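You operate a simulated robot arm through the tools that you are given. There is no shell and no other tool.

Carry out the task below with a simulated two-armed robot. There is one attempt and no reset: what you move stays moved.

Task
Wind the ribbon round the ribbon jar and label its lid.
Fine: jar in the chuck, crank a turn and a half, put the jar back, stick the maker label on top; keep fingers off the turning chuck. Set down upright: ribbon jar.

It is judged by the outcome, as a careful person would: the job done as asked, and still so three seconds after it is handed in. It fails if anything else is knocked over, pushed out of place, dropped, spilled or broken. A push-on lid holds only when it is set on centred and level and pressed home; a screw cap is set on level and turned clockwise until tight.

Robot
Two 6-joint arms with two-finger parallel grippers on one trunk that stands fixed in place. Base frame: the origin is at the foot of the trunk, x ahead of it, y to its left, z up. Units: m, rad, N and s.
The left shoulder is at [0.06, 0.187, 1.122], the right one opposite. With the tool pointing down near the work surface each hand reaches from about 0.22 to 0.62 m from the base axis, measured 20 degrees to its own side. Payload 1.57 kg a hand.
The TCP of each hand is the grasp point between the finger pads, 0.03 m short of the fingertips. In the tool frame z runs along the fingers and y along their closing line. The gripper opens to 0.11 m. The fingers are 0.024 m wide and 0.012 m thick; the gripper's body (0.048 by 0.112 m) begins 0.078 m behind the TCP.
Orientation is that of the tool frame in the base frame, as a unit quaternion [x, y, z, w]. With the fingers straight down and closing along the base's y, the tool's x points along the base's -x, its y along +y and its z along -z.

Tools
- The arms move only by the tool play_rows. It takes "left_series", "right_series" or both (then of equal length, played together; a hand with none holds still); each is a list of rows, each a list of 7 numbers: the shift along the tool's x, y, z in units of 250 mm (1.0 is 250 mm), then the turn, a rotation vector about the tool's x, y, z in units of 120 degrees (1.0 is 120 degrees), then the finger opening in m, from 0 to 0.11. In form: [[x, y, z, ax, ay, az, fingers], ...]. A call has 1 to 20 rows; each row is the pose to reach, as a shift and turn from the pose commanded when the call began, along the tool's axes at that moment. A call with a number of a shift or a turn outside -1 to 1 is refused whole. Rows are played at 5 a second. More than 0.05 m and 0.15 rad between two rows, or a gripper value outside its range, and nothing of the call is played. Where a pose cannot be reached the arm comes as near as it can. A force on the tool above 40 N (or 10 N above the force at the start of the call, whichever is more), or a blocked arm, ends the call early, and 0.2 s more pass. Each finger travels about 0.153 m/s and halts on what it meets, pressing with about 32 N; the grip force reading is that of the motor and also rises with nothing between the fingers. The clock runs only during rows and for 0.2 s after the last one: add rows that repeat a pose to give the fingers time. It gives the time, the measured TCP pose, the force on the tool (base axes), the opening and the grip force at its end, in the units of the frame above (readings bear some noise), with the torque about the TCP (base axes, N m) and any sound that the robot's microphone picked up.
- Cameras (640 x 400 px; columns grow to the right, rows downward): "scene" is now at [0.0253, 0.01, 1.6627]; the picture's right is [0.07, -1.00, 0.00], its down [-0.76, -0.05, -0.65] and it looks along [0.65, 0.04, -0.76] (base axes); focal length 330 px, centre (320, 200). "left" rides on the left gripper at [0.07, -0.016, -0.141] in its tool frame; the picture's right is [0.23, 0.97, 0.00], its down [-0.85, 0.20, -0.48] and it looks along [-0.47, 0.11, 0.88] (tool axes); focal length 222 px, centre (320, 200). "right" rides on the right gripper at [0.07, 0.016, -0.141] in its tool frame; the picture's right is [-0.23, 0.97, 0.00], its down [-0.86, -0.20, -0.48] and it looks along [-0.47, -0.11, 0.88] (tool axes); focal length 222 px, centre (320, 200). There is no depth. A picture from a camera that has moved, and an enlarged one, comes with that camera's place and axes in the base frame and with its lens. The place of the scene camera against the robot may be out by one fixed shift of up to 0.012 m in any direction.
- capture(camera): a new picture of that camera. It takes no simulated time.
- raise_lower(by): slides the trunk up (or, below 0, down) by that many m; the arms and the scene camera ride with it, the base frame stays. It gives what a move gives, with no picture.
- head_to(pan, tilt): turns the head with the scene camera to pan (to the left, within 1.501 rad either way) and tilt (down, from -0.506 to 1.204), counted from straight ahead of the robot. It gives what a move gives.
- inspect(camera, box): a new picture of the part [left, top, right, bottom] of that camera's present view, enlarged. It takes no simulated time.
- hand_in(): hands the job in; it is judged then, once.

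Nothing tells you positions but the pictures and the camera data. Unless the task says otherwise, let go and move clear before handing in.

The tools are called as name(argument=value, ...) on one line, values as JSON. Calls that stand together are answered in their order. play_rows: Moves the arms, as the interface text tells. Its arguments: {"type":"object","properties":{"left_series":{"type":"array","items":{"type":"array","items":{"type":"number"}}},"right_series":{"type":"array","items":{"type":"array","items":{"type":"number"}}}},"required":[]} The other tools are called the same way: raise_lower (by) slides the trunk up or down; head_to (pan, tilt) turns the head that bears the scene camera; capture (camera) takes a picture; inspect (camera, box) takes an enlarged picture of a part of a camera's view; hand_in () hands the job in.

At the start:

```text
time: 0.0
left_tool_pos: [0.4317, 0.3263, 1.2566]
left_ee_rot: [0.001, 1.0, 0.0, 0.001]
left_force: [-0.2, -0.6, 0.0]
left_wrist_torque: [0.0, 0.0, -0.02]
left_gripper_width: 0.1098
left_gripper_force: 0.1
right_tool_pos: [0.4708, -0.1359, 1.2235]
right_ee_rot: [0.0, 1.0, 0.001, 0.0]
right_force: [0.3, -0.3, 0.2]
right_wrist_torque: [0.03, 0.01, 0.03]
right_gripper_width: 0.1098
right_gripper_force: 0.0
trunk travel left (down, up): [-0.75, 0.24]
head pan, tilt: [0.065, 0.866]
```

scene: 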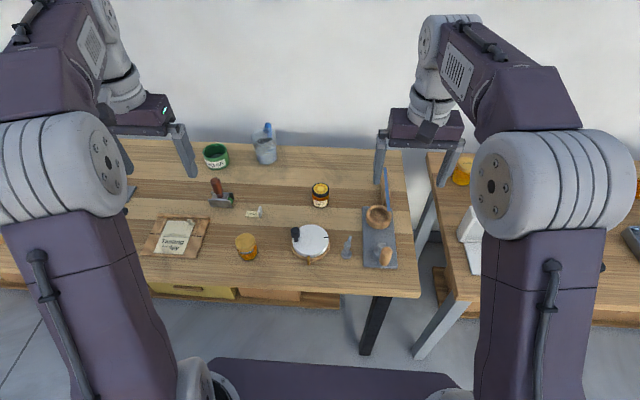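
right: 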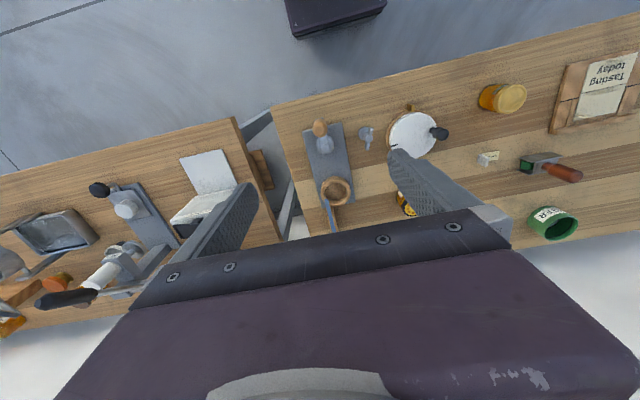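
left: 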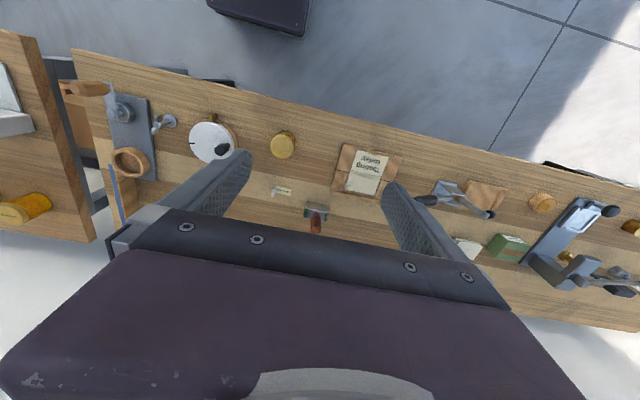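

I see a long workbench below the arms with jars, a round white device, a tool board with a crank and wooden ring, a card, and a second bench to the right. I'll look closer before moving anything.

inspect(camera="scene", box=[120, 130, 280, 270])

inspect(camera="scene", box=[270, 160, 430, 280])

inspect(camera="right", box=[0, 120, 320, 340])

inspect(camera="left", box=[380, 140, 640, 340])

inspect(camera="right", box=[270, 50, 640, 250])

inspect(camera="left", box=[60, 50, 400, 250])

```text
2.86 times, centred on (200, 200) of scene
camera zoom: at [0.0253, 0.01, 1.6627], right [0.07, -1.0, 0.0], down [-0.76, -0.05, -0.65], along [0.65, 0.04, -0.76], focal length 943 px, centre (663, 200)
```

zoom: 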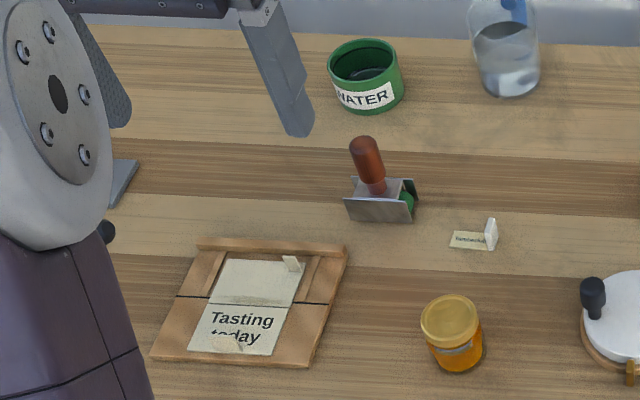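

```text
3.33 times, centred on (350, 220) of scene
camera zoom: at [0.0253, 0.01, 1.6627], right [0.07, -1.0, 0.0], down [-0.76, -0.05, -0.65], along [0.65, 0.04, -0.76], focal length 1100 px, centre (220, 133)
```

zoom: 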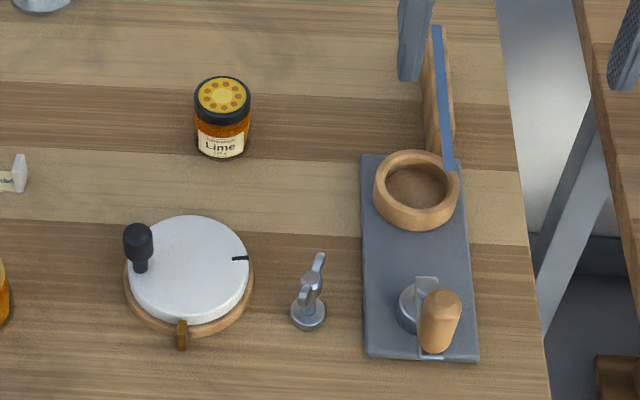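

```text
1.82 times, centred on (160, 230) of right
camera zoom: at [0.4001, -0.12, 1.3639], right [0.23, 0.97, 0.0], down [0.86, -0.2, 0.48], along [0.47, -0.11, -0.88], focal length 404 px, centre (611, 146)
```

zoom: 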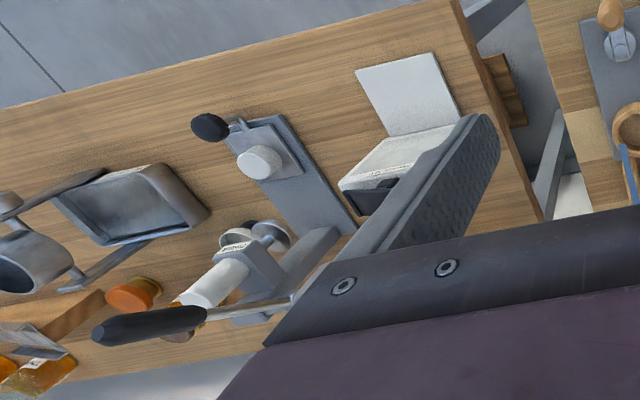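

```text
2.00 times, centred on (510, 240) of left
camera zoom: at [0.3629, 0.3102, 1.3991], right [-0.23, 0.97, 0.0], down [0.85, 0.2, 0.48], along [0.47, 0.11, -0.88], focal length 444 px, centre (-60, 120)
```

zoom: 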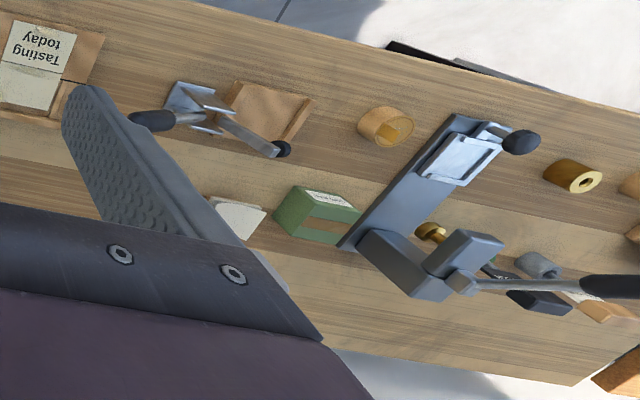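

```text
1.73 times, centred on (455, 150) of right
camera zoom: at [0.4001, -0.12, 1.3639], right [0.23, 0.97, 0.0], down [0.86, -0.2, 0.48], along [0.47, -0.11, -0.88], focal length 384 px, centre (86, 286)
```

zoom: 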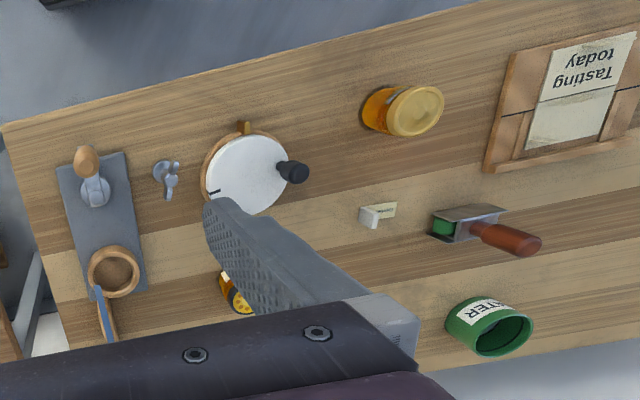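

```text
1.88 times, centred on (230, 150) of left
camera zoom: at [0.3629, 0.3102, 1.3991], right [-0.23, 0.97, 0.0], down [0.85, 0.2, 0.48], along [0.47, 0.11, -0.88], focal length 418 px, centre (489, 294)
```

zoom: 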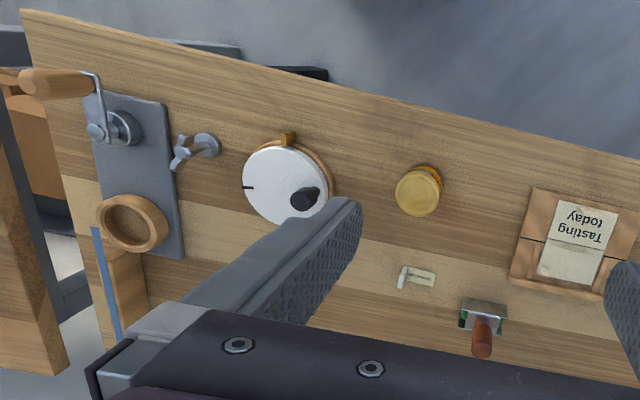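

The winder (grey base, wooden chuck ring, blue ribbon, crank) is at the right end of the main bench, and the label tag lies mid-bench. I'll tilt the head to get more views for triangulation and to identify the ribbon jar.

head_to(pan=-0.2, tilt=0.8)

capture(camera="scene")

inspect(camera="scene", box=[200, 130, 360, 250])

inspect(camera="scene", box=[320, 100, 640, 300])

inspect(camera="scene", box=[100, 130, 220, 230])

```text
time: 0.8
left_tool_pos: [0.4322, 0.3269, 1.2577]
left_ee_rot: [0.0, 1.0, 0.0, 0.0]
left_force: [-0.8, 0.5, -0.7]
left_wrist_torque: [0.02, 0.01, 0.0]
left_gripper_width: 0.1098
left_gripper_force: 0.0
right_tool_pos: [0.4695, -0.1368, 1.2233]
right_ee_rot: [0.001, 1.0, 0.0, 0.0]
right_force: [0.5, -0.6, 0.4]
right_wrist_torque: [0.03, 0.02, 0.02]
right_gripper_width: 0.1099
right_gripper_force: 0.1
trunk travel left (down, up): [-0.75, 0.24]
head pan, tilt: [-0.201, 0.799]
```

```text
taken
camera scene: at [0.0271, -0.011, 1.6679], right [-0.2, -0.98, 0.0], down [-0.7, 0.14, -0.7], along [0.68, -0.14, -0.72], focal length 330 px, centre (320, 200)
```

scene: 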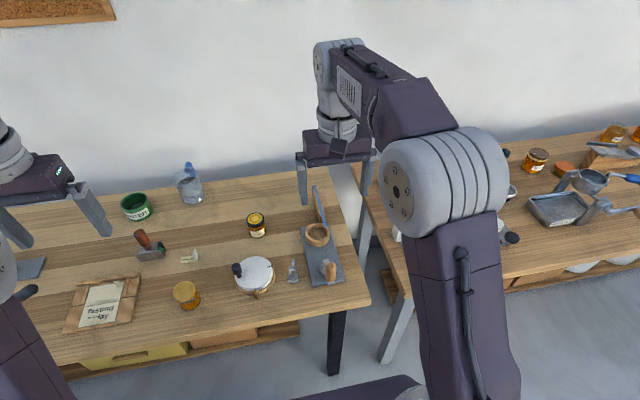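

```text
3.33 times, centred on (280, 190) of scene
camera zoom: at [0.0271, -0.011, 1.6679], right [-0.2, -0.98, 0.0], down [-0.7, 0.14, -0.7], along [0.68, -0.14, -0.72], focal length 1100 px, centre (453, 233)
```

zoom: 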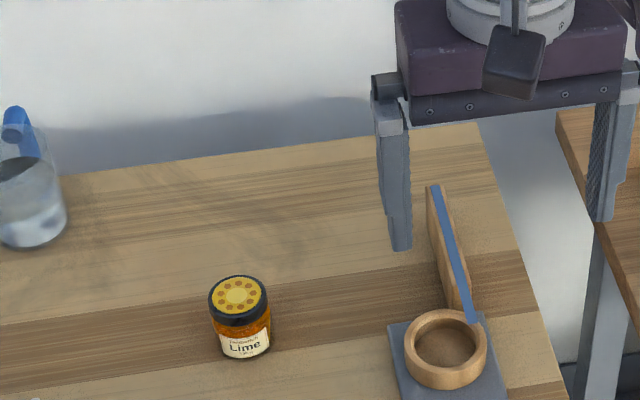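

```text
2.00 times, centred on (480, 200) of scene
camera zoom: at [0.0271, -0.011, 1.6679], right [-0.2, -0.98, 0.0], down [-0.7, 0.14, -0.7], along [0.68, -0.14, -0.72], focal length 660 px, centre (0, 200)
```

zoom: 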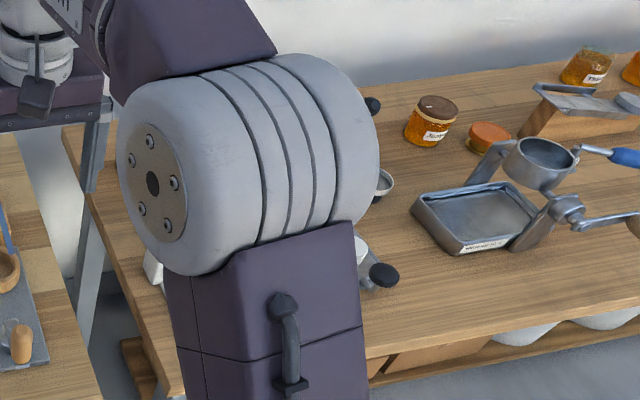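

```text
4.00 times, centred on (160, 180) of scene
camera zoom: at [0.0271, -0.011, 1.6679], right [-0.2, -0.98, 0.0], down [-0.7, 0.14, -0.7], along [0.68, -0.14, -0.72], focal length 1320 px, centre (960, 280)
```

zoom: 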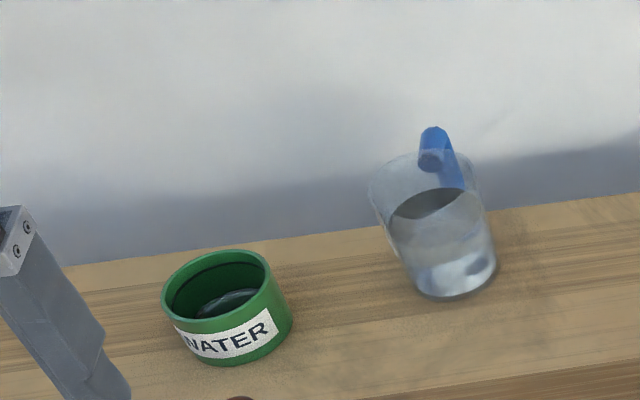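

Triangulating gives the chuck top near (0.64, -0.13, 0.89), the yellow-lidded jar near (0.54, 0.25), the tag near (0.68, 0.25) and the bench top near z 0.81. I'll move both hands lower, still well above everything, to get close-up views.

play_rows(left_series=[[-0.1, -0.09, 0.13, 0, 0, 0, 0.11], [-0.2, -0.18, 0.26, 0, 0, 0, 0.11], [-0.3, -0.27, 0.39, 0, 0, 0, 0.11], [-0.4, -0.35, 0.52, 0, 0, 0, 0.11], [-0.47, -0.43, 0.63, 0, 0, 0, 0.11]], right_series=[[-0.05, -0.02, 0.1, 0, 0, 0, 0.11], [-0.1, -0.04, 0.2, 0, 0, 0, 0.11], [-0.15, -0.06, 0.3, 0, 0, 0, 0.11], [-0.2, -0.08, 0.4, 0, 0, 0, 0.11], [-0.24, -0.08, 0.48, 0, 0, 0, 0.11]])

capture(camera="left")

capture(camera="right")

capture(camera="scene")

```text
time: 2.0
left_tool_pos: [0.5502, 0.2182, 1.0973]
left_ee_rot: [-0.001, 1.0, 0.0, 0.0]
left_force: [0.0, 0.1, -0.4]
left_wrist_torque: [0.0, 0.04, -0.02]
left_gripper_width: 0.1103
left_gripper_force: 0.1
right_tool_pos: [0.532, -0.1576, 1.1033]
right_ee_rot: [0.0, 1.0, 0.0, -0.001]
right_force: [0.3, 0.4, 0.1]
right_wrist_torque: [0.02, 0.04, -0.01]
right_gripper_width: 0.1101
right_gripper_force: 0.0
trunk travel left (down, up): [-0.75, 0.24]
head pan, tilt: [-0.201, 0.799]
```

```text
taken
camera left: at [0.4813, 0.2022, 1.2391], right [-0.23, 0.97, 0.0], down [0.86, 0.2, 0.48], along [0.46, 0.11, -0.88], focal length 222 px, centre (320, 200)
```

left: 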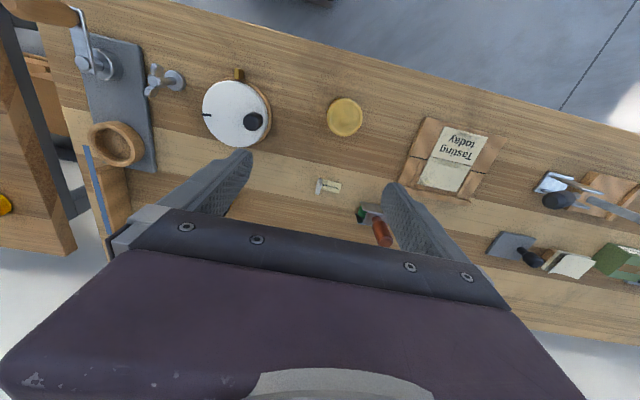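

```text
taken
camera right: at [0.4617, -0.1418, 1.2427], right [0.23, 0.97, 0.0], down [0.86, -0.2, 0.48], along [0.46, -0.11, -0.88], focal length 222 px, centre (320, 200)
```

right: 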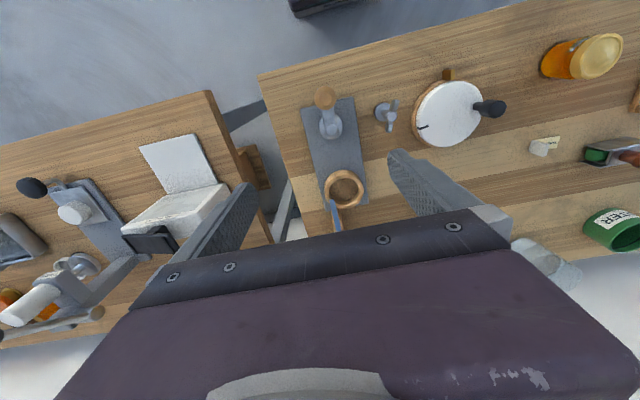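

```text
taken
camera scene: at [0.0295, -0.0118, 1.668], right [-0.2, -0.98, 0.0], down [-0.7, 0.14, -0.7], along [0.68, -0.14, -0.72], focal length 330 px, centre (320, 200)
```

scene: 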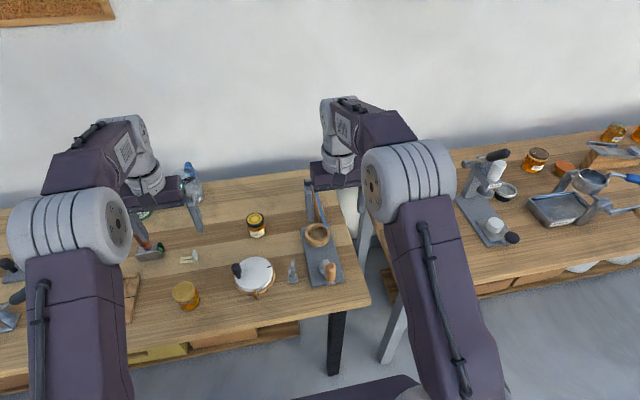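

inspect(camera="left", box=[270, 80, 430, 230])

inspect(camera="left", box=[40, 0, 200, 220])

inspect(camera="right", box=[270, 60, 430, 240])

inspect(camera="right", box=[480, 20, 640, 170])

inspect(camera="left", box=[340, 80, 640, 320])

inspect(camera="scene", box=[150, 240, 220, 320])

```text
2.67 times, centred on (350, 155) of left
camera zoom: at [0.4813, 0.2022, 1.2391], right [-0.23, 0.97, 0.0], down [0.86, 0.2, 0.48], along [0.46, 0.11, -0.88], focal length 592 px, centre (240, 320)
```

zoom: 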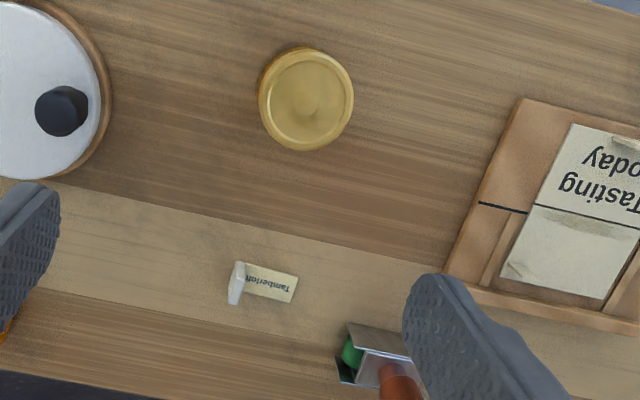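

```text
1.82 times, centred on (120, 110) of left
camera zoom: at [0.4813, 0.2022, 1.2391], right [-0.23, 0.97, 0.0], down [0.86, 0.2, 0.48], along [0.46, 0.11, -0.88], focal length 404 px, centre (684, 364)
```

zoom: 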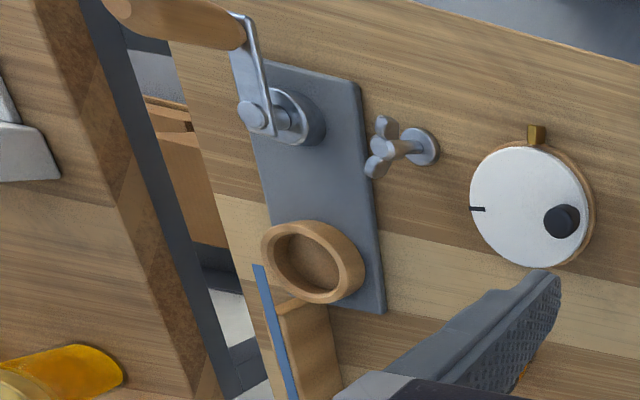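

```text
2.22 times, centred on (350, 150) of right
camera zoom: at [0.4617, -0.1418, 1.2427], right [0.23, 0.97, 0.0], down [0.86, -0.2, 0.48], along [0.46, -0.11, -0.88], focal length 494 px, centre (253, 311)
```

zoom: 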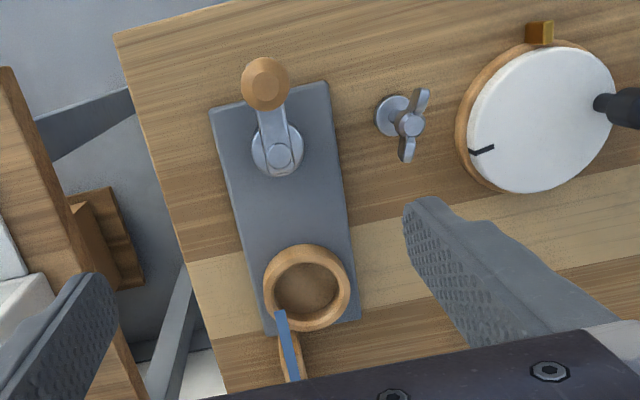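

```text
2.67 times, centred on (560, 95) of right
camera zoom: at [0.4617, -0.1418, 1.2427], right [0.23, 0.97, 0.0], down [0.86, -0.2, 0.48], along [0.46, -0.11, -0.88], focal length 592 px, centre (-320, 480)
```

zoom: 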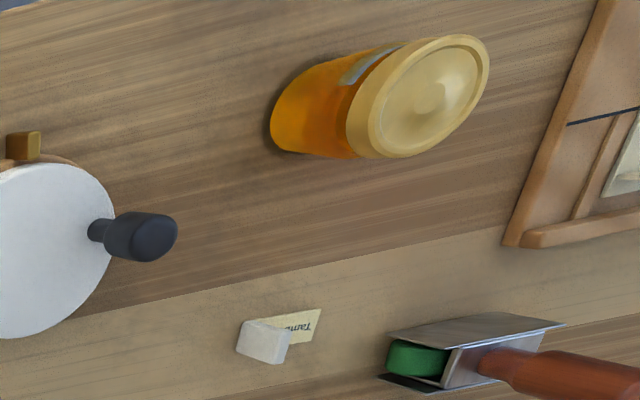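

```text
1.67 times, centred on (490, 200) of left
camera zoom: at [0.4813, 0.2022, 1.2391], right [-0.23, 0.97, 0.0], down [0.86, 0.2, 0.48], along [0.46, 0.11, -0.88], focal length 370 px, centre (37, 200)
```

zoom: 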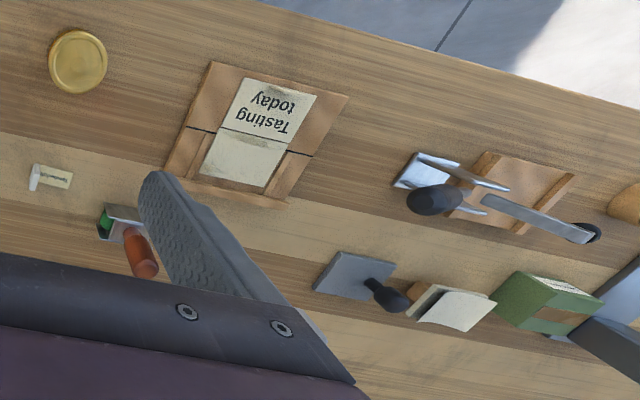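

```text
5.00 times, centred on (185, 280) of scene
camera zoom: at [0.0295, -0.0118, 1.668], right [-0.2, -0.98, 0.0], down [-0.7, 0.14, -0.7], along [0.68, -0.14, -0.72], focal length 1650 px, centre (995, -200)
```

zoom: 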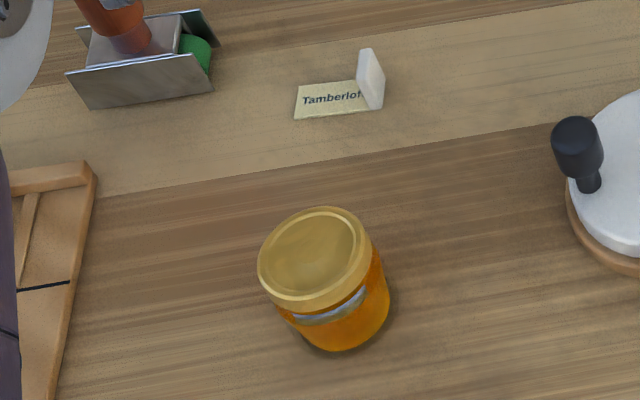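

The gold-lidded amber jar (no ribbon yet, grey strip at its neck) is the ribbon jar, and the tag reads "Tamberloft" with an upright white tab. I'll tilt the right hand for a better look at the winder, ribbon and crank.

play_rows(right_series=[[0, 0, 0, 0, -0.0625, 0, 0.11], [0, 0, 0, 0, -0.125, 0, 0.11], [0, 0, 0, 0, -0.1875, 0, 0.11], [0, 0, 0, 0, -0.25, 0, 0.11], [0, 0, 0, 0, -0.25, 0, 0.11]])

capture(camera="right")

inspect(camera="right", box=[240, 0, 400, 160])

inspect(camera="scene", box=[270, 190, 370, 290])

```text
time: 3.2
left_tool_pos: [0.5494, 0.2189, 1.099]
left_ee_rot: [0.0, 1.0, 0.0, 0.0]
left_force: [-0.1, 0.6, -0.2]
left_wrist_torque: [0.0, -0.01, 0.04]
left_gripper_width: 0.1098
left_gripper_force: 0.1
right_tool_pos: [0.5302, -0.1571, 1.1028]
right_ee_rot: [0.0, 0.966, 0.0, 0.259]
right_force: [0.2, 0.1, 0.3]
right_wrist_torque: [0.0, 0.0, -0.01]
right_gripper_width: 0.1101
right_gripper_force: 0.1
trunk travel left (down, up): [-0.75, 0.24]
head pan, tilt: [-0.201, 0.799]
```

```text
taken
camera right: at [0.3995, -0.1405, 1.1897], right [0.2, 0.97, 0.11], down [0.5, -0.2, 0.84], along [0.84, -0.11, -0.53], focal length 222 px, centre (320, 200)
```

right: 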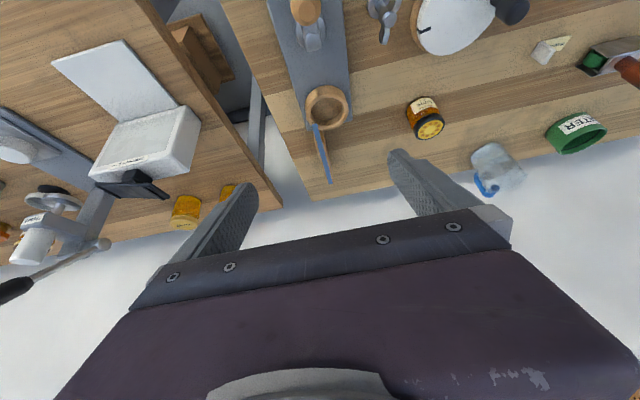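

```text
2.50 times, centred on (320, 80) of right
camera zoom: at [0.3995, -0.1405, 1.1897], right [0.2, 0.97, 0.11], down [0.5, -0.2, 0.84], along [0.84, -0.11, -0.53], focal length 555 px, centre (320, 500)
```

zoom: 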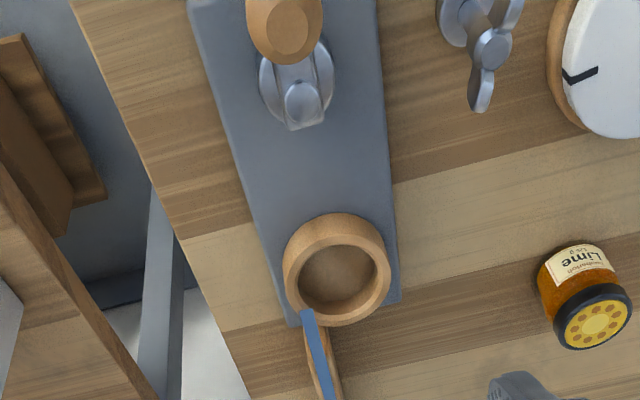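

```text
4.00 times, centred on (320, 240) of scene
camera zoom: at [0.0278, -0.0112, 1.6679], right [-0.2, -0.98, 0.0], down [-0.7, 0.14, -0.7], along [0.68, -0.14, -0.72], focal length 1320 px, centre (320, 40)
```

zoom: 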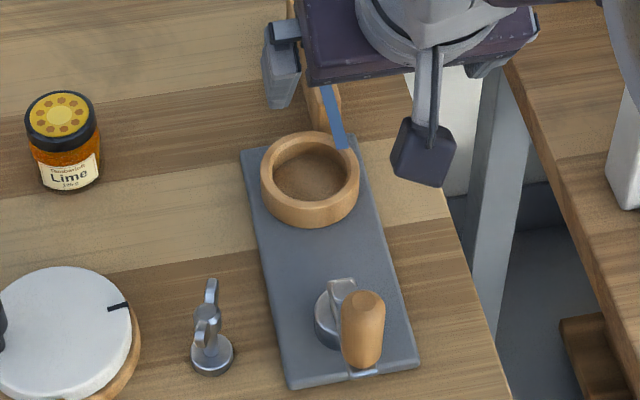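

The winder geometry works out consistently: chuck centre (0.663, -0.138) with top at z 0.84, crank spindle (0.542, -0.1415), and a vertical wooden handle at (0.483, -0.14) with top at z 0.932. The ribbon jar is at (0.525, 0.253) with lid at z 0.867, the bench at z 0.80, and the label tab at (0.667, 0.245). Next I'll straighten the right hand and test far reach at a safe height.

play_rows(left_series=[[-0.12, 0.026, 0, 0, 0, 0, 0.11], [-0.24, 0.052, 0, 0, 0, 0, 0.11], [-0.36, 0.078, 0, 0, 0, 0, 0.11], [-0.476, 0.104, 0, 0, 0, 0, 0.11], [-0.476, 0.104, 0, 0, 0, 0, 0.11]], right_series=[[0, 0, 0, 0, 0.0625, 0, 0.11], [0, 0, 0, 0, 0.125, 0, 0.11], [0, 0, 0, 0, 0.1875, 0, 0.11], [0, 0, 0, 0, 0.25, 0, 0.11], [0, 0, 0, 0, 0.25, 0, 0.11]])

play_rows(right_series=[[-0.13, 0.02, 0, 0, 0, 0, 0.11], [-0.26, 0.04, 0, 0, 0, 0, 0.11], [-0.4, 0.06, 0, 0, 0, 0, 0.11], [-0.53, 0.08, 0, 0, 0, 0, 0.11], [-0.53, 0.08, 0, 0, 0, 0, 0.11]])

capture(camera="right")

capture(camera="left")

```text
time: 4.4
left_tool_pos: [0.5885, 0.2396, 1.0856]
left_ee_rot: [0.0, 1.0, 0.0, 0.0]
left_force: [0.0, 0.0, 0.4]
left_wrist_torque: [0.01, 0.01, 0.0]
left_gripper_width: 0.1101
left_gripper_force: 0.1
left hand out of reach, approached as far as the arm can: row 2, 3, 4, 5
right_tool_pos: [0.5291, -0.1559, 1.1027]
right_ee_rot: [0.0, 1.0, -0.001, 0.0]
right_force: [-1.3, 0.8, -0.4]
right_wrist_torque: [-0.01, -0.02, -0.01]
right_gripper_width: 0.1103
right_gripper_force: 0.1
trunk travel left (down, up): [-0.75, 0.24]
head pan, tilt: [-0.201, 0.799]
```

```text
time: 5.6
left_tool_pos: [0.5888, 0.2383, 1.0842]
left_ee_rot: [0.0, 1.0, -0.001, 0.0]
left_force: [0.6, -0.6, 0.3]
left_wrist_torque: [-0.04, -0.05, -0.03]
left_gripper_width: 0.1102
left_gripper_force: 0.0
right_tool_pos: [0.5874, -0.1465, 1.0977]
right_ee_rot: [0.001, 1.0, 0.0, -0.001]
right_force: [0.2, 0.4, -0.1]
right_wrist_torque: [0.01, 0.01, -0.01]
right_gripper_width: 0.11
right_gripper_force: 0.1
right hand out of reach, approached as far as the arm can: row 2, 3, 4, 5
trunk travel left (down, up): [-0.75, 0.24]
head pan, tilt: [-0.201, 0.799]
```

```text
taken
camera right: at [0.5169, -0.1299, 1.2391], right [0.23, 0.97, 0.0], down [0.86, -0.2, 0.48], along [0.47, -0.11, -0.88], focal length 222 px, centre (320, 200)
```

right: 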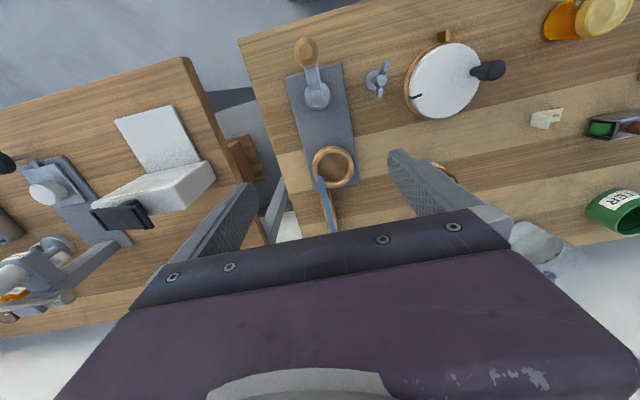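

```text
taken
camera left: at [0.5196, 0.2223, 1.2266], right [-0.23, 0.97, 0.0], down [0.86, 0.2, 0.48], along [0.47, 0.11, -0.88], focal length 222 px, centre (320, 200)
```

left: 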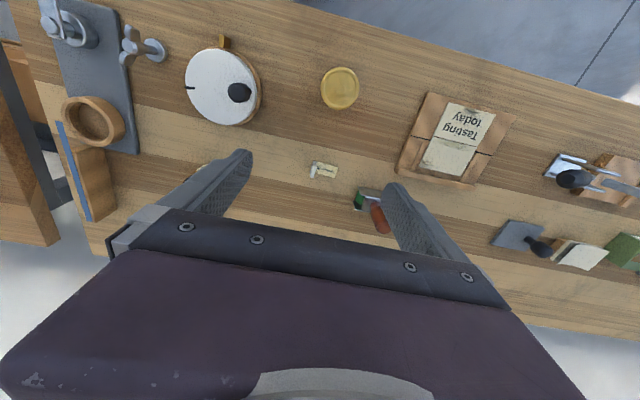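

The arms fall short at this height, reaching only x≈0.588 with the tool straight down. I'll test whether the reach grows lower down, still clear of everything.

play_rows(right_series=[[0, 0, 0.16, 0, 0, 0, 0.11], [0, 0, 0.32, 0, 0, 0, 0.11], [0, 0, 0.44, 0, 0, 0, 0.11], [-0.15, 0.02, 0.44, 0, 0, 0, 0.11], [-0.3, 0.03, 0.44, 0, 0, 0, 0.11], [-0.3, 0.03, 0.44, 0, 0, 0, 0.11]])

```text
time: 7.0
left_tool_pos: [0.5877, 0.2387, 1.0842]
left_ee_rot: [0.0, 1.0, 0.0, 0.0]
left_force: [-0.2, -0.1, -1.4]
left_wrist_torque: [0.0, -0.01, 0.0]
left_gripper_width: 0.1101
left_gripper_force: 0.2
right_tool_pos: [0.5987, -0.1444, 0.9878]
right_ee_rot: [0.0, 1.0, 0.001, 0.0]
right_force: [0.0, 0.4, -0.7]
right_wrist_torque: [0.02, -0.02, -0.02]
right_gripper_width: 0.1099
right_gripper_force: 0.0
right hand out of reach, approached as far as the arm can: row 4, 5, 6
trunk travel left (down, up): [-0.75, 0.24]
head pan, tilt: [-0.201, 0.799]
```

With the tool straight down the reach tops out at x≈0.60, but the fingers close along y. So I can pitch the tool forward and still grip upright things; I'll test that reach at a safe height above the chuck.

play_rows(right_series=[[0, 0, -0.05, 0, -0.0625, 0, 0.11], [-0.06, 0.01, -0.05, 0, -0.125, 0, 0.11], [-0.12, 0.02, -0.05, 0, -0.1875, 0, 0.11], [-0.19, 0.024, -0.05, 0, -0.25, 0, 0.11], [-0.256, 0.024, -0.05, 0, -0.25, 0, 0.11], [-0.256, 0.024, -0.05, 0, -0.25, 0, 0.11]])

capture(camera="right")

capture(camera="scene")

```text
time: 8.4
left_tool_pos: [0.5886, 0.2383, 1.0854]
left_ee_rot: [0.0, 1.0, 0.0, 0.0]
left_force: [0.3, 0.1, -0.1]
left_wrist_torque: [0.01, 0.02, 0.02]
left_gripper_width: 0.1101
left_gripper_force: 0.1
right_tool_pos: [0.6636, -0.1403, 0.9989]
right_ee_rot: [0.0, 0.966, 0.0, 0.259]
right_force: [-0.6, 0.1, 0.2]
right_wrist_torque: [-0.02, 0.0, 0.0]
right_gripper_width: 0.1099
right_gripper_force: 0.1
trunk travel left (down, up): [-0.75, 0.24]
head pan, tilt: [-0.201, 0.799]
```

```text
taken
camera right: at [0.5332, -0.1243, 1.0864], right [0.2, 0.97, 0.11], down [0.5, -0.2, 0.84], along [0.84, -0.11, -0.53], focal length 222 px, centre (320, 200)
```

right: 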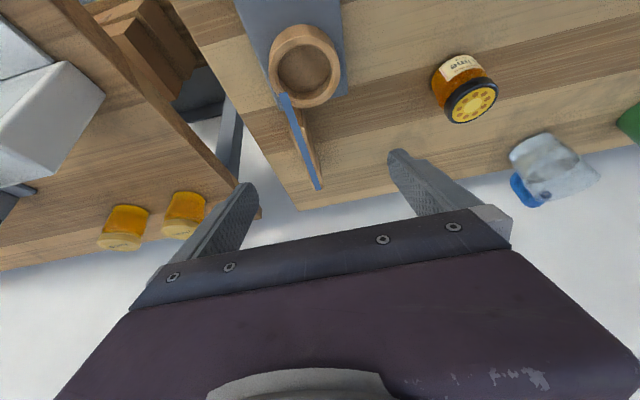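

```text
taken
camera scene: at [0.0271, -0.0111, 1.668], right [-0.2, -0.98, 0.0], down [-0.7, 0.14, -0.7], along [0.68, -0.14, -0.72], focal length 330 px, centre (320, 200)
```

scene: 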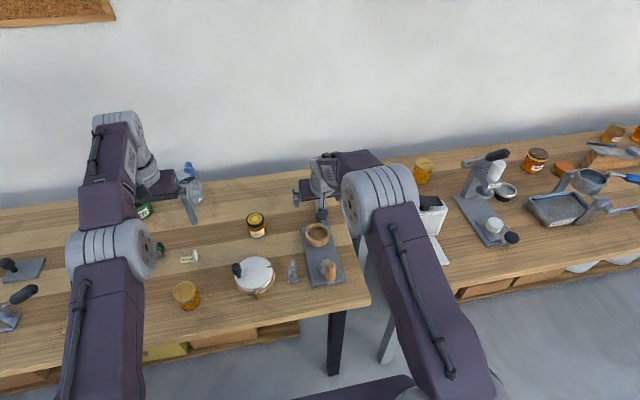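

With a 30° pitch the right hand reaches over the chuck exactly. I'll inspect the chuck and ribbon from here.

inspect(camera="right", box=[240, 10, 380, 200])

inspect(camera="scene", box=[290, 210, 350, 290])

inspect(camera="left", box=[20, 0, 180, 240])

```text
2.11 times, centred on (310, 105) of right
camera zoom: at [0.5332, -0.1243, 1.0864], right [0.2, 0.97, 0.11], down [0.5, -0.2, 0.84], along [0.84, -0.11, -0.53], focal length 468 px, centre (341, 400)
```

zoom: 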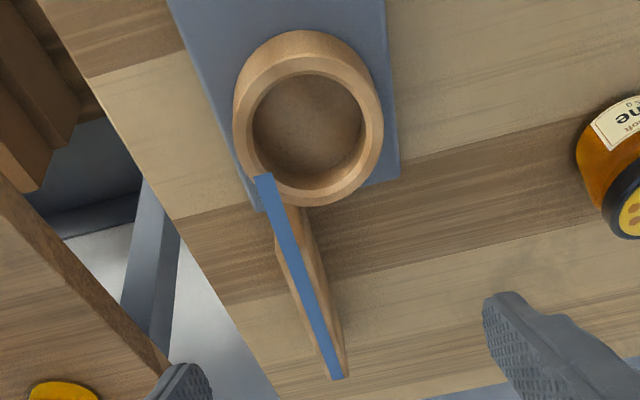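

```text
5.00 times, centred on (320, 250) of scene
camera zoom: at [0.0271, -0.0111, 1.668], right [-0.2, -0.98, 0.0], down [-0.7, 0.14, -0.7], along [0.68, -0.14, -0.72], focal length 1650 px, centre (320, -50)
```

zoom: 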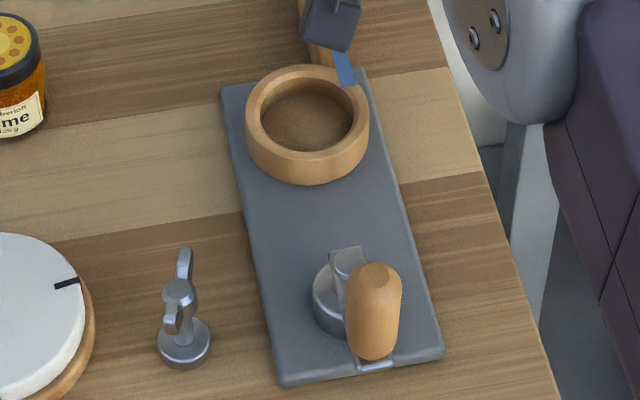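

```text
1.67 times, centred on (100, 120) of left
camera zoom: at [0.5192, 0.2224, 1.2268], right [-0.23, 0.97, 0.0], down [0.85, 0.2, 0.48], along [0.47, 0.11, -0.88], focal length 370 px, centre (687, 333)
```

zoom: 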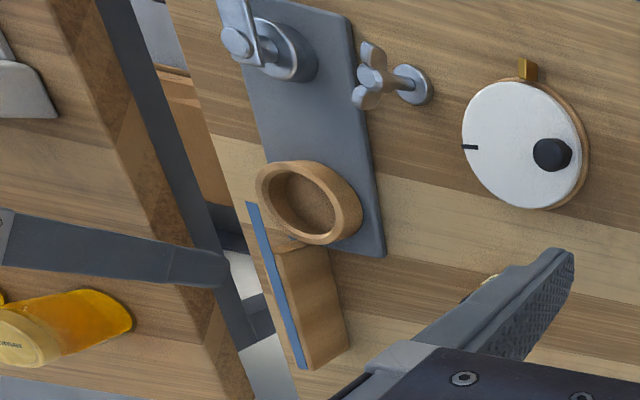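

Chuck confirmed at (0.664, -0.139), rim top z 0.84, inner diameter about 57 mm, with the ribbon strip on the upright plank behind it. I'll back the left hand out of the way and lift the right hand, so the right arm can carry the jar in one trip.

play_rows(left_series=[[0.05, 0.05, -0.1, 0, 0, 0, 0.11], [0.17, 0.16, -0.2, 0, 0, 0, 0.11], [0.29, 0.27, -0.3, 0, 0, 0, 0.11], [0.41, 0.38, -0.4, 0, 0, 0, 0.11], [0.53, 0.49, -0.46, 0, 0, 0, 0.11], [0.65, 0.6, -0.46, 0, 0, 0, 0.11], [0.76, 0.7, -0.46, 0, 0, 0, 0.11]], right_series=[[0, 0, -0.1, 0, 0, 0, 0.11], [0, 0, -0.2, 0, 0, 0, 0.11], [0, 0, -0.3, 0, 0, 0, 0.11], [0, 0, -0.4, 0, 0, 0, 0.11], [0, 0, -0.46, 0, 0, 0, 0.11], [0, 0, -0.46, 0, 0, 0, 0.11], [0, 0, -0.46, 0, 0, 0, 0.11]])

```text
time: 10.0
left_tool_pos: [0.3959, 0.4161, 1.1983]
left_ee_rot: [0.0, 1.0, 0.0, 0.0]
left_force: [0.5, 0.5, 0.3]
left_wrist_torque: [-0.03, -0.04, -0.02]
left_gripper_width: 0.1099
left_gripper_force: 0.0
right_tool_pos: [0.6059, -0.1417, 1.1001]
right_ee_rot: [-0.001, 0.966, 0.0, 0.259]
right_force: [-0.4, 0.8, 0.9]
right_wrist_torque: [0.02, 0.0, 0.01]
right_gripper_width: 0.1102
right_gripper_force: 0.0
trunk travel left (down, up): [-0.75, 0.24]
head pan, tilt: [-0.201, 0.799]
```

Next the right arm swings across in front, high above the bench, yawing toward the jar while keeping the 30° pitch.

play_rows(right_series=[[0.077, 0.1, -0.033, -0.0224, 0, -0.0388, 0.11], [0.154, 0.2, -0.066, -0.0448, 0, -0.0775, 0.11], [0.231, 0.3, -0.099, -0.0671, 0, -0.1163, 0.11], [0.308, 0.4, -0.132, -0.0895, 0, -0.155, 0.11], [0.385, 0.5, -0.165, -0.1119, 0, -0.1938, 0.11], [0.462, 0.6, -0.198, -0.1343, 0, -0.2325, 0.11], [0.538, 0.7, -0.23, -0.1566, 0, -0.2713, 0.11], [0.615, 0.8, -0.263, -0.179, 0, -0.31, 0.11], [0.615, 0.8, -0.263, -0.179, 0, -0.31, 0.11]])

capture(camera="right")

capture(camera="scene")

```text
time: 12.0
left_tool_pos: [0.3986, 0.415, 1.1994]
left_ee_rot: [0.0, 1.0, 0.001, 0.0]
left_force: [0.5, 0.0, 0.2]
left_wrist_torque: [0.04, 0.0, 0.0]
left_gripper_width: 0.11
left_gripper_force: 0.0
right_tool_pos: [0.4391, 0.0583, 1.0779]
right_ee_rot: [-0.355, 0.898, 0.095, 0.24]
right_force: [0.0, -0.1, 0.1]
right_wrist_torque: [0.0, -0.01, 0.04]
right_gripper_width: 0.1099
right_gripper_force: 0.0
trunk travel left (down, up): [-0.75, 0.24]
head pan, tilt: [-0.201, 0.799]
```

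```text
taken
camera right: at [0.3321, -0.0186, 1.1643], right [-0.52, 0.85, 0.11], down [0.5, 0.2, 0.84], along [0.69, 0.5, -0.53], focal length 222 px, centre (320, 200)
```

right: 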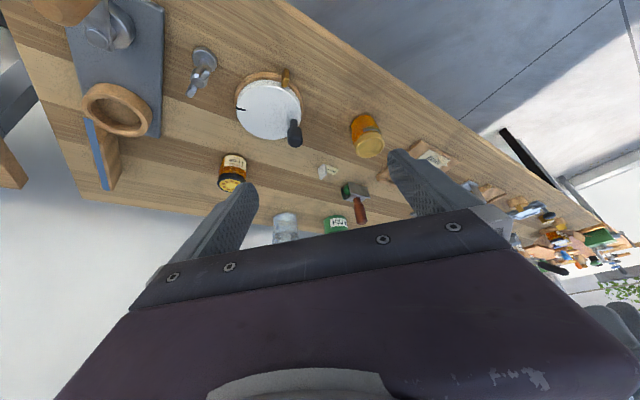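

```text
taken
camera scene: at [0.0275, -0.0115, 1.6679], right [-0.2, -0.98, 0.0], down [-0.7, 0.14, -0.7], along [0.68, -0.14, -0.72], focal length 330 px, centre (320, 200)
```

scene: 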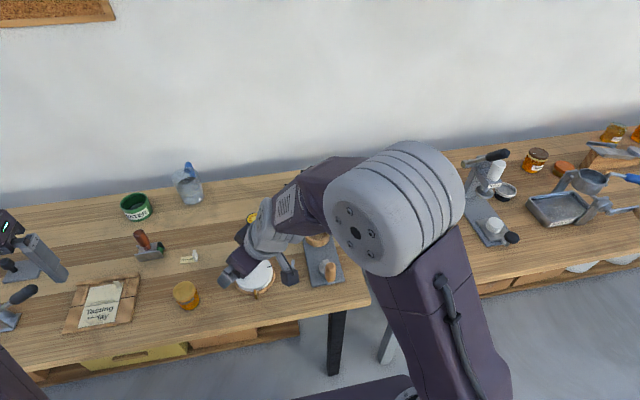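

inspect(camera="right", box=[300, 80, 420, 200])

inspect(camera="scene", box=[150, 240, 220, 320])

inspect(camera="right", box=[160, 30, 320, 170])

```text
3.33 times, centred on (360, 140) of right
camera zoom: at [0.3321, -0.0186, 1.1643], right [-0.52, 0.85, 0.11], down [0.5, 0.2, 0.84], along [0.69, 0.5, -0.53], focal length 740 px, centre (187, 400)
```

zoom: 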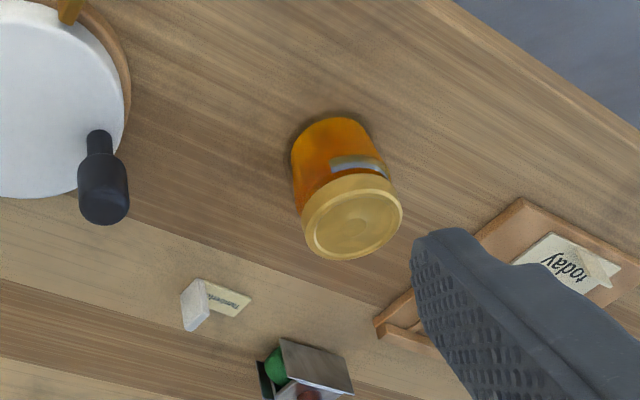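

```text
5.00 times, centred on (185, 280) of scene
camera zoom: at [0.0275, -0.0115, 1.6679], right [-0.2, -0.98, 0.0], down [-0.7, 0.14, -0.7], along [0.68, -0.14, -0.72], focal length 1650 px, centre (995, -200)
```

zoom: 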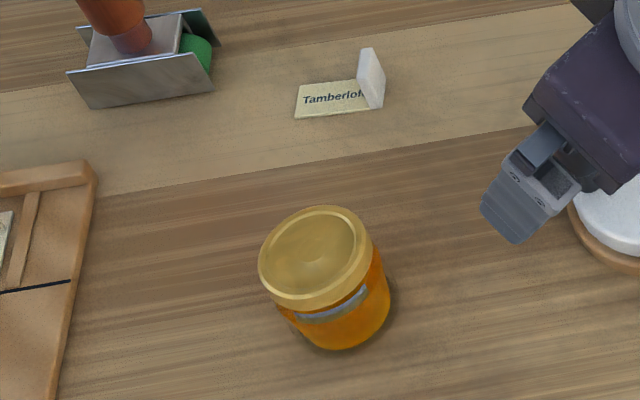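

```text
2.86 times, centred on (240, 100) of right
camera zoom: at [0.3321, -0.0186, 1.1643], right [-0.52, 0.85, 0.11], down [0.5, 0.2, 0.84], along [0.69, 0.5, -0.53], focal length 635 px, centre (549, 486)
```

zoom: 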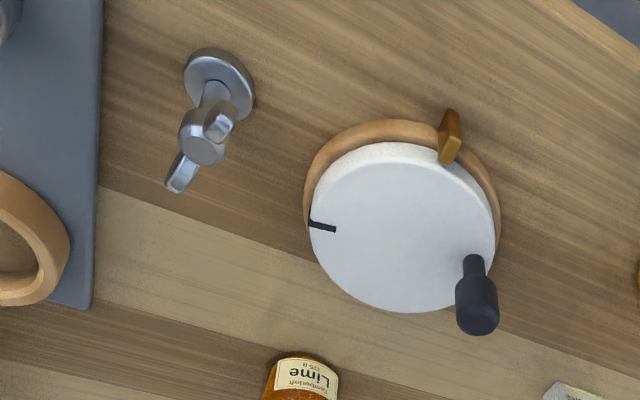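

The jar's lid top centre is at (0.5255, 0.2528, 0.867); the lid is about 57 mm across and the body about 53 mm, so the body fits the chuck. I'll move the right hand to a pre-grasp pose along the approach axis above the jar.

play_rows(right_series=[[-0.05, 0.067, 0.125, 0, 0, 0, 0.1], [-0.1, 0.133, 0.25, 0, 0, 0, 0.09], [-0.146, 0.2, 0.376, 0, 0, 0, 0.09], [-0.194, 0.267, 0.5, 0, 0, 0, 0.09], [-0.243, 0.333, 0.626, 0, 0, 0, 0.09], [-0.243, 0.333, 0.626, 0, 0, 0, 0.09]])

capture(camera="right")

inspect(camera="scene", box=[140, 220, 260, 330])

```text
time: 13.4
left_tool_pos: [0.3984, 0.4148, 1.1985]
left_ee_rot: [0.0, 1.0, 0.0, 0.0]
left_force: [-0.6, -0.1, -0.1]
left_wrist_torque: [0.0, 0.0, -0.02]
left_gripper_width: 0.1102
left_gripper_force: 0.0
right_tool_pos: [0.4784, 0.2096, 0.9765]
right_ee_rot: [-0.354, 0.899, 0.095, 0.24]
right_force: [0.7, -1.1, -0.7]
right_wrist_torque: [0.02, 0.03, 0.0]
right_gripper_width: 0.0899
right_gripper_force: 0.0
trunk travel left (down, up): [-0.75, 0.24]
head pan, tilt: [-0.201, 0.799]
```

```text
taken
camera right: at [0.372, 0.133, 1.0632], right [-0.52, 0.85, 0.11], down [0.5, 0.2, 0.84], along [0.69, 0.5, -0.53], focal length 222 px, centre (320, 200)
```

right: 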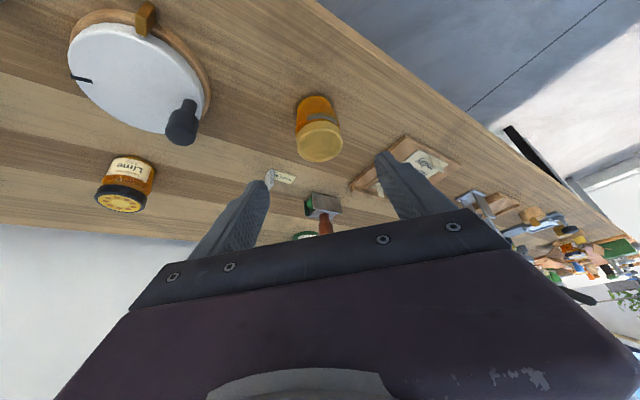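

```text
3.64 times, centred on (200, 275) of scene
camera zoom: at [0.0266, -0.0119, 1.668], right [-0.2, -0.98, 0.0], down [-0.7, 0.14, -0.7], along [0.68, -0.14, -0.72], focal length 1200 px, centre (756, -73)
```

zoom: 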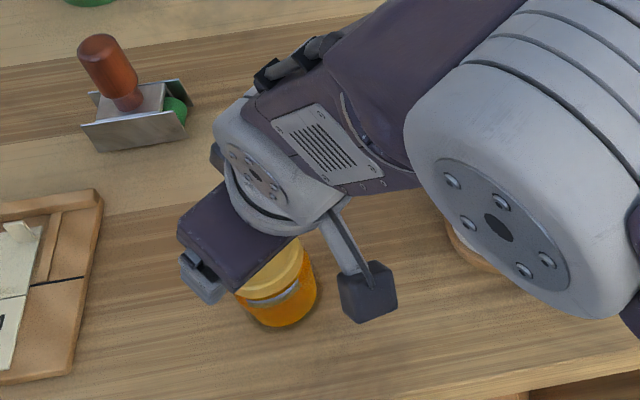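

The jar is centred along the tool axis. I'll descend to the lid with the fingers open and then check alignment before closing.

play_rows(right_series=[[0, 0, 0.12, 0, 0, 0, 0.09], [0, 0, 0.24, 0, 0, 0, 0.09], [0.003, 0, 0.34, 0, 0, 0, 0.09], [0.005, 0, 0.42, 0, 0, 0, 0.09], [0.006, 0, 0.49, 0, 0, 0, 0.09], [0.006, 0, 0.49, 0, 0, 0, 0.09]])

capture(camera="right")

inspect(camera="scene", box=[140, 220, 260, 330])

capture(camera="left")

```text
time: 14.8
left_tool_pos: [0.3986, 0.4154, 1.1987]
left_ee_rot: [-0.001, 1.0, 0.0, -0.001]
left_force: [0.3, 0.2, 0.3]
left_wrist_torque: [-0.05, 0.01, 0.03]
left_gripper_width: 0.1098
left_gripper_force: 0.1
right_tool_pos: [0.523, 0.2502, 0.8666]
right_ee_rot: [-0.354, 0.899, 0.095, 0.24]
right_force: [-0.1, -0.6, -0.9]
right_wrist_torque: [0.0, 0.0, 0.02]
right_gripper_width: 0.0898
right_gripper_force: 0.1
trunk travel left (down, up): [-0.75, 0.24]
head pan, tilt: [-0.201, 0.799]
```

```text
taken
camera right: at [0.4167, 0.172, 0.9534], right [-0.52, 0.85, 0.11], down [0.5, 0.2, 0.84], along [0.69, 0.49, -0.53], focal length 222 px, centre (320, 200)
```

right: 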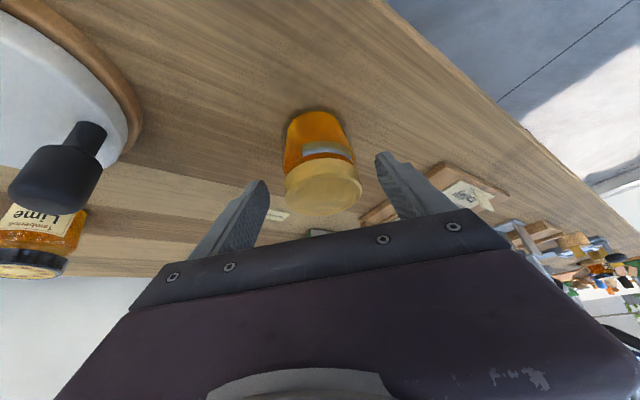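

```text
3.64 times, centred on (200, 275) of scene
camera zoom: at [0.0267, -0.0111, 1.668], right [-0.2, -0.98, 0.0], down [-0.7, 0.14, -0.7], along [0.68, -0.14, -0.72], focal length 1200 px, centre (756, -73)
```

zoom: 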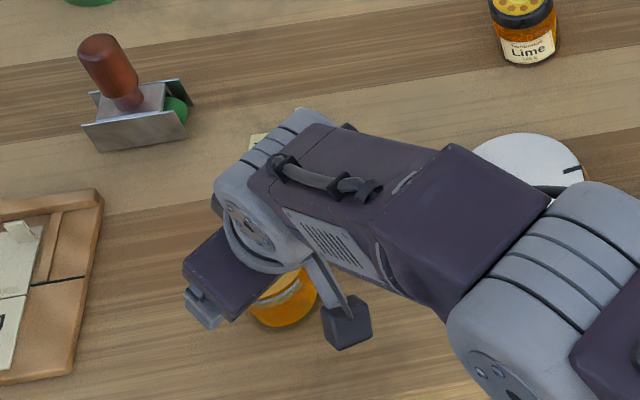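

```text
taken
camera left: at [0.3289, 0.3993, 1.3399], right [-0.23, 0.97, 0.0], down [0.85, 0.2, 0.48], along [0.47, 0.11, -0.88], focal length 222 px, centre (320, 200)
```

left: 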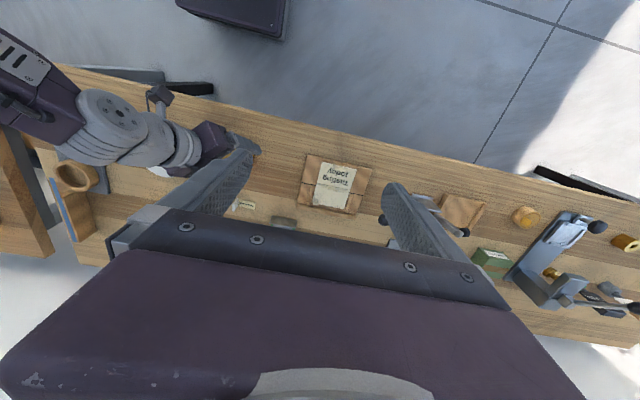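

The lid sits centred between the open fingers at the planned depth. Now I'll close gently.

play_rows(right_series=[[0, 0, 0, 0, 0, 0, 0.08], [0, 0, 0, 0, 0, 0, 0.07], [0, 0, 0, 0, 0, 0, 0.064], [0, 0, 0, 0, 0, 0, 0.06], [0, 0, 0, 0, 0, 0, 0.056], [0, 0, 0, 0, 0, 0, 0.052], [0, 0, 0, 0, 0, 0, 0.045], [0, 0, 0, 0, 0, 0, 0.04], [0, 0, 0, 0, 0, 0, 0.04]])

capture(camera="right")

```text
time: 16.8
left_tool_pos: [0.3989, 0.4152, 1.1979]
left_ee_rot: [-0.001, 1.0, -0.001, 0.0]
left_force: [0.7, 0.3, 0.4]
left_wrist_torque: [0.02, 0.0, 0.0]
left_gripper_width: 0.1101
left_gripper_force: 0.1
right_tool_pos: [0.5243, 0.2503, 0.8672]
right_ee_rot: [-0.354, 0.899, 0.095, 0.24]
right_force: [0.7, 1.0, 0.8]
right_wrist_torque: [0.07, 0.02, 0.03]
right_gripper_width: 0.0567
right_gripper_force: 32.1
trunk travel left (down, up): [-0.75, 0.24]
head pan, tilt: [-0.201, 0.799]
```

```text
taken
camera right: at [0.4168, 0.1723, 0.9535], right [-0.52, 0.85, 0.11], down [0.5, 0.2, 0.84], along [0.69, 0.5, -0.53], focal length 222 px, centre (320, 200)
```

right: 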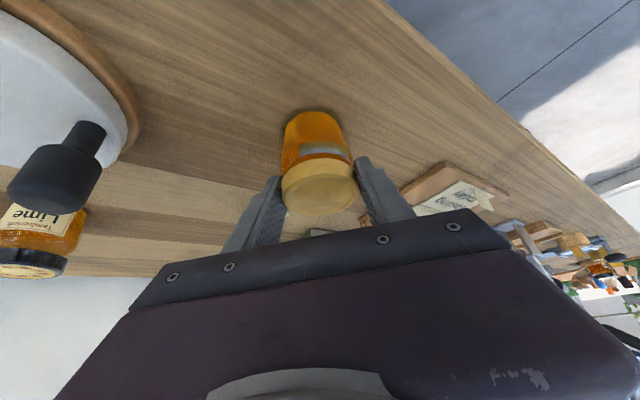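

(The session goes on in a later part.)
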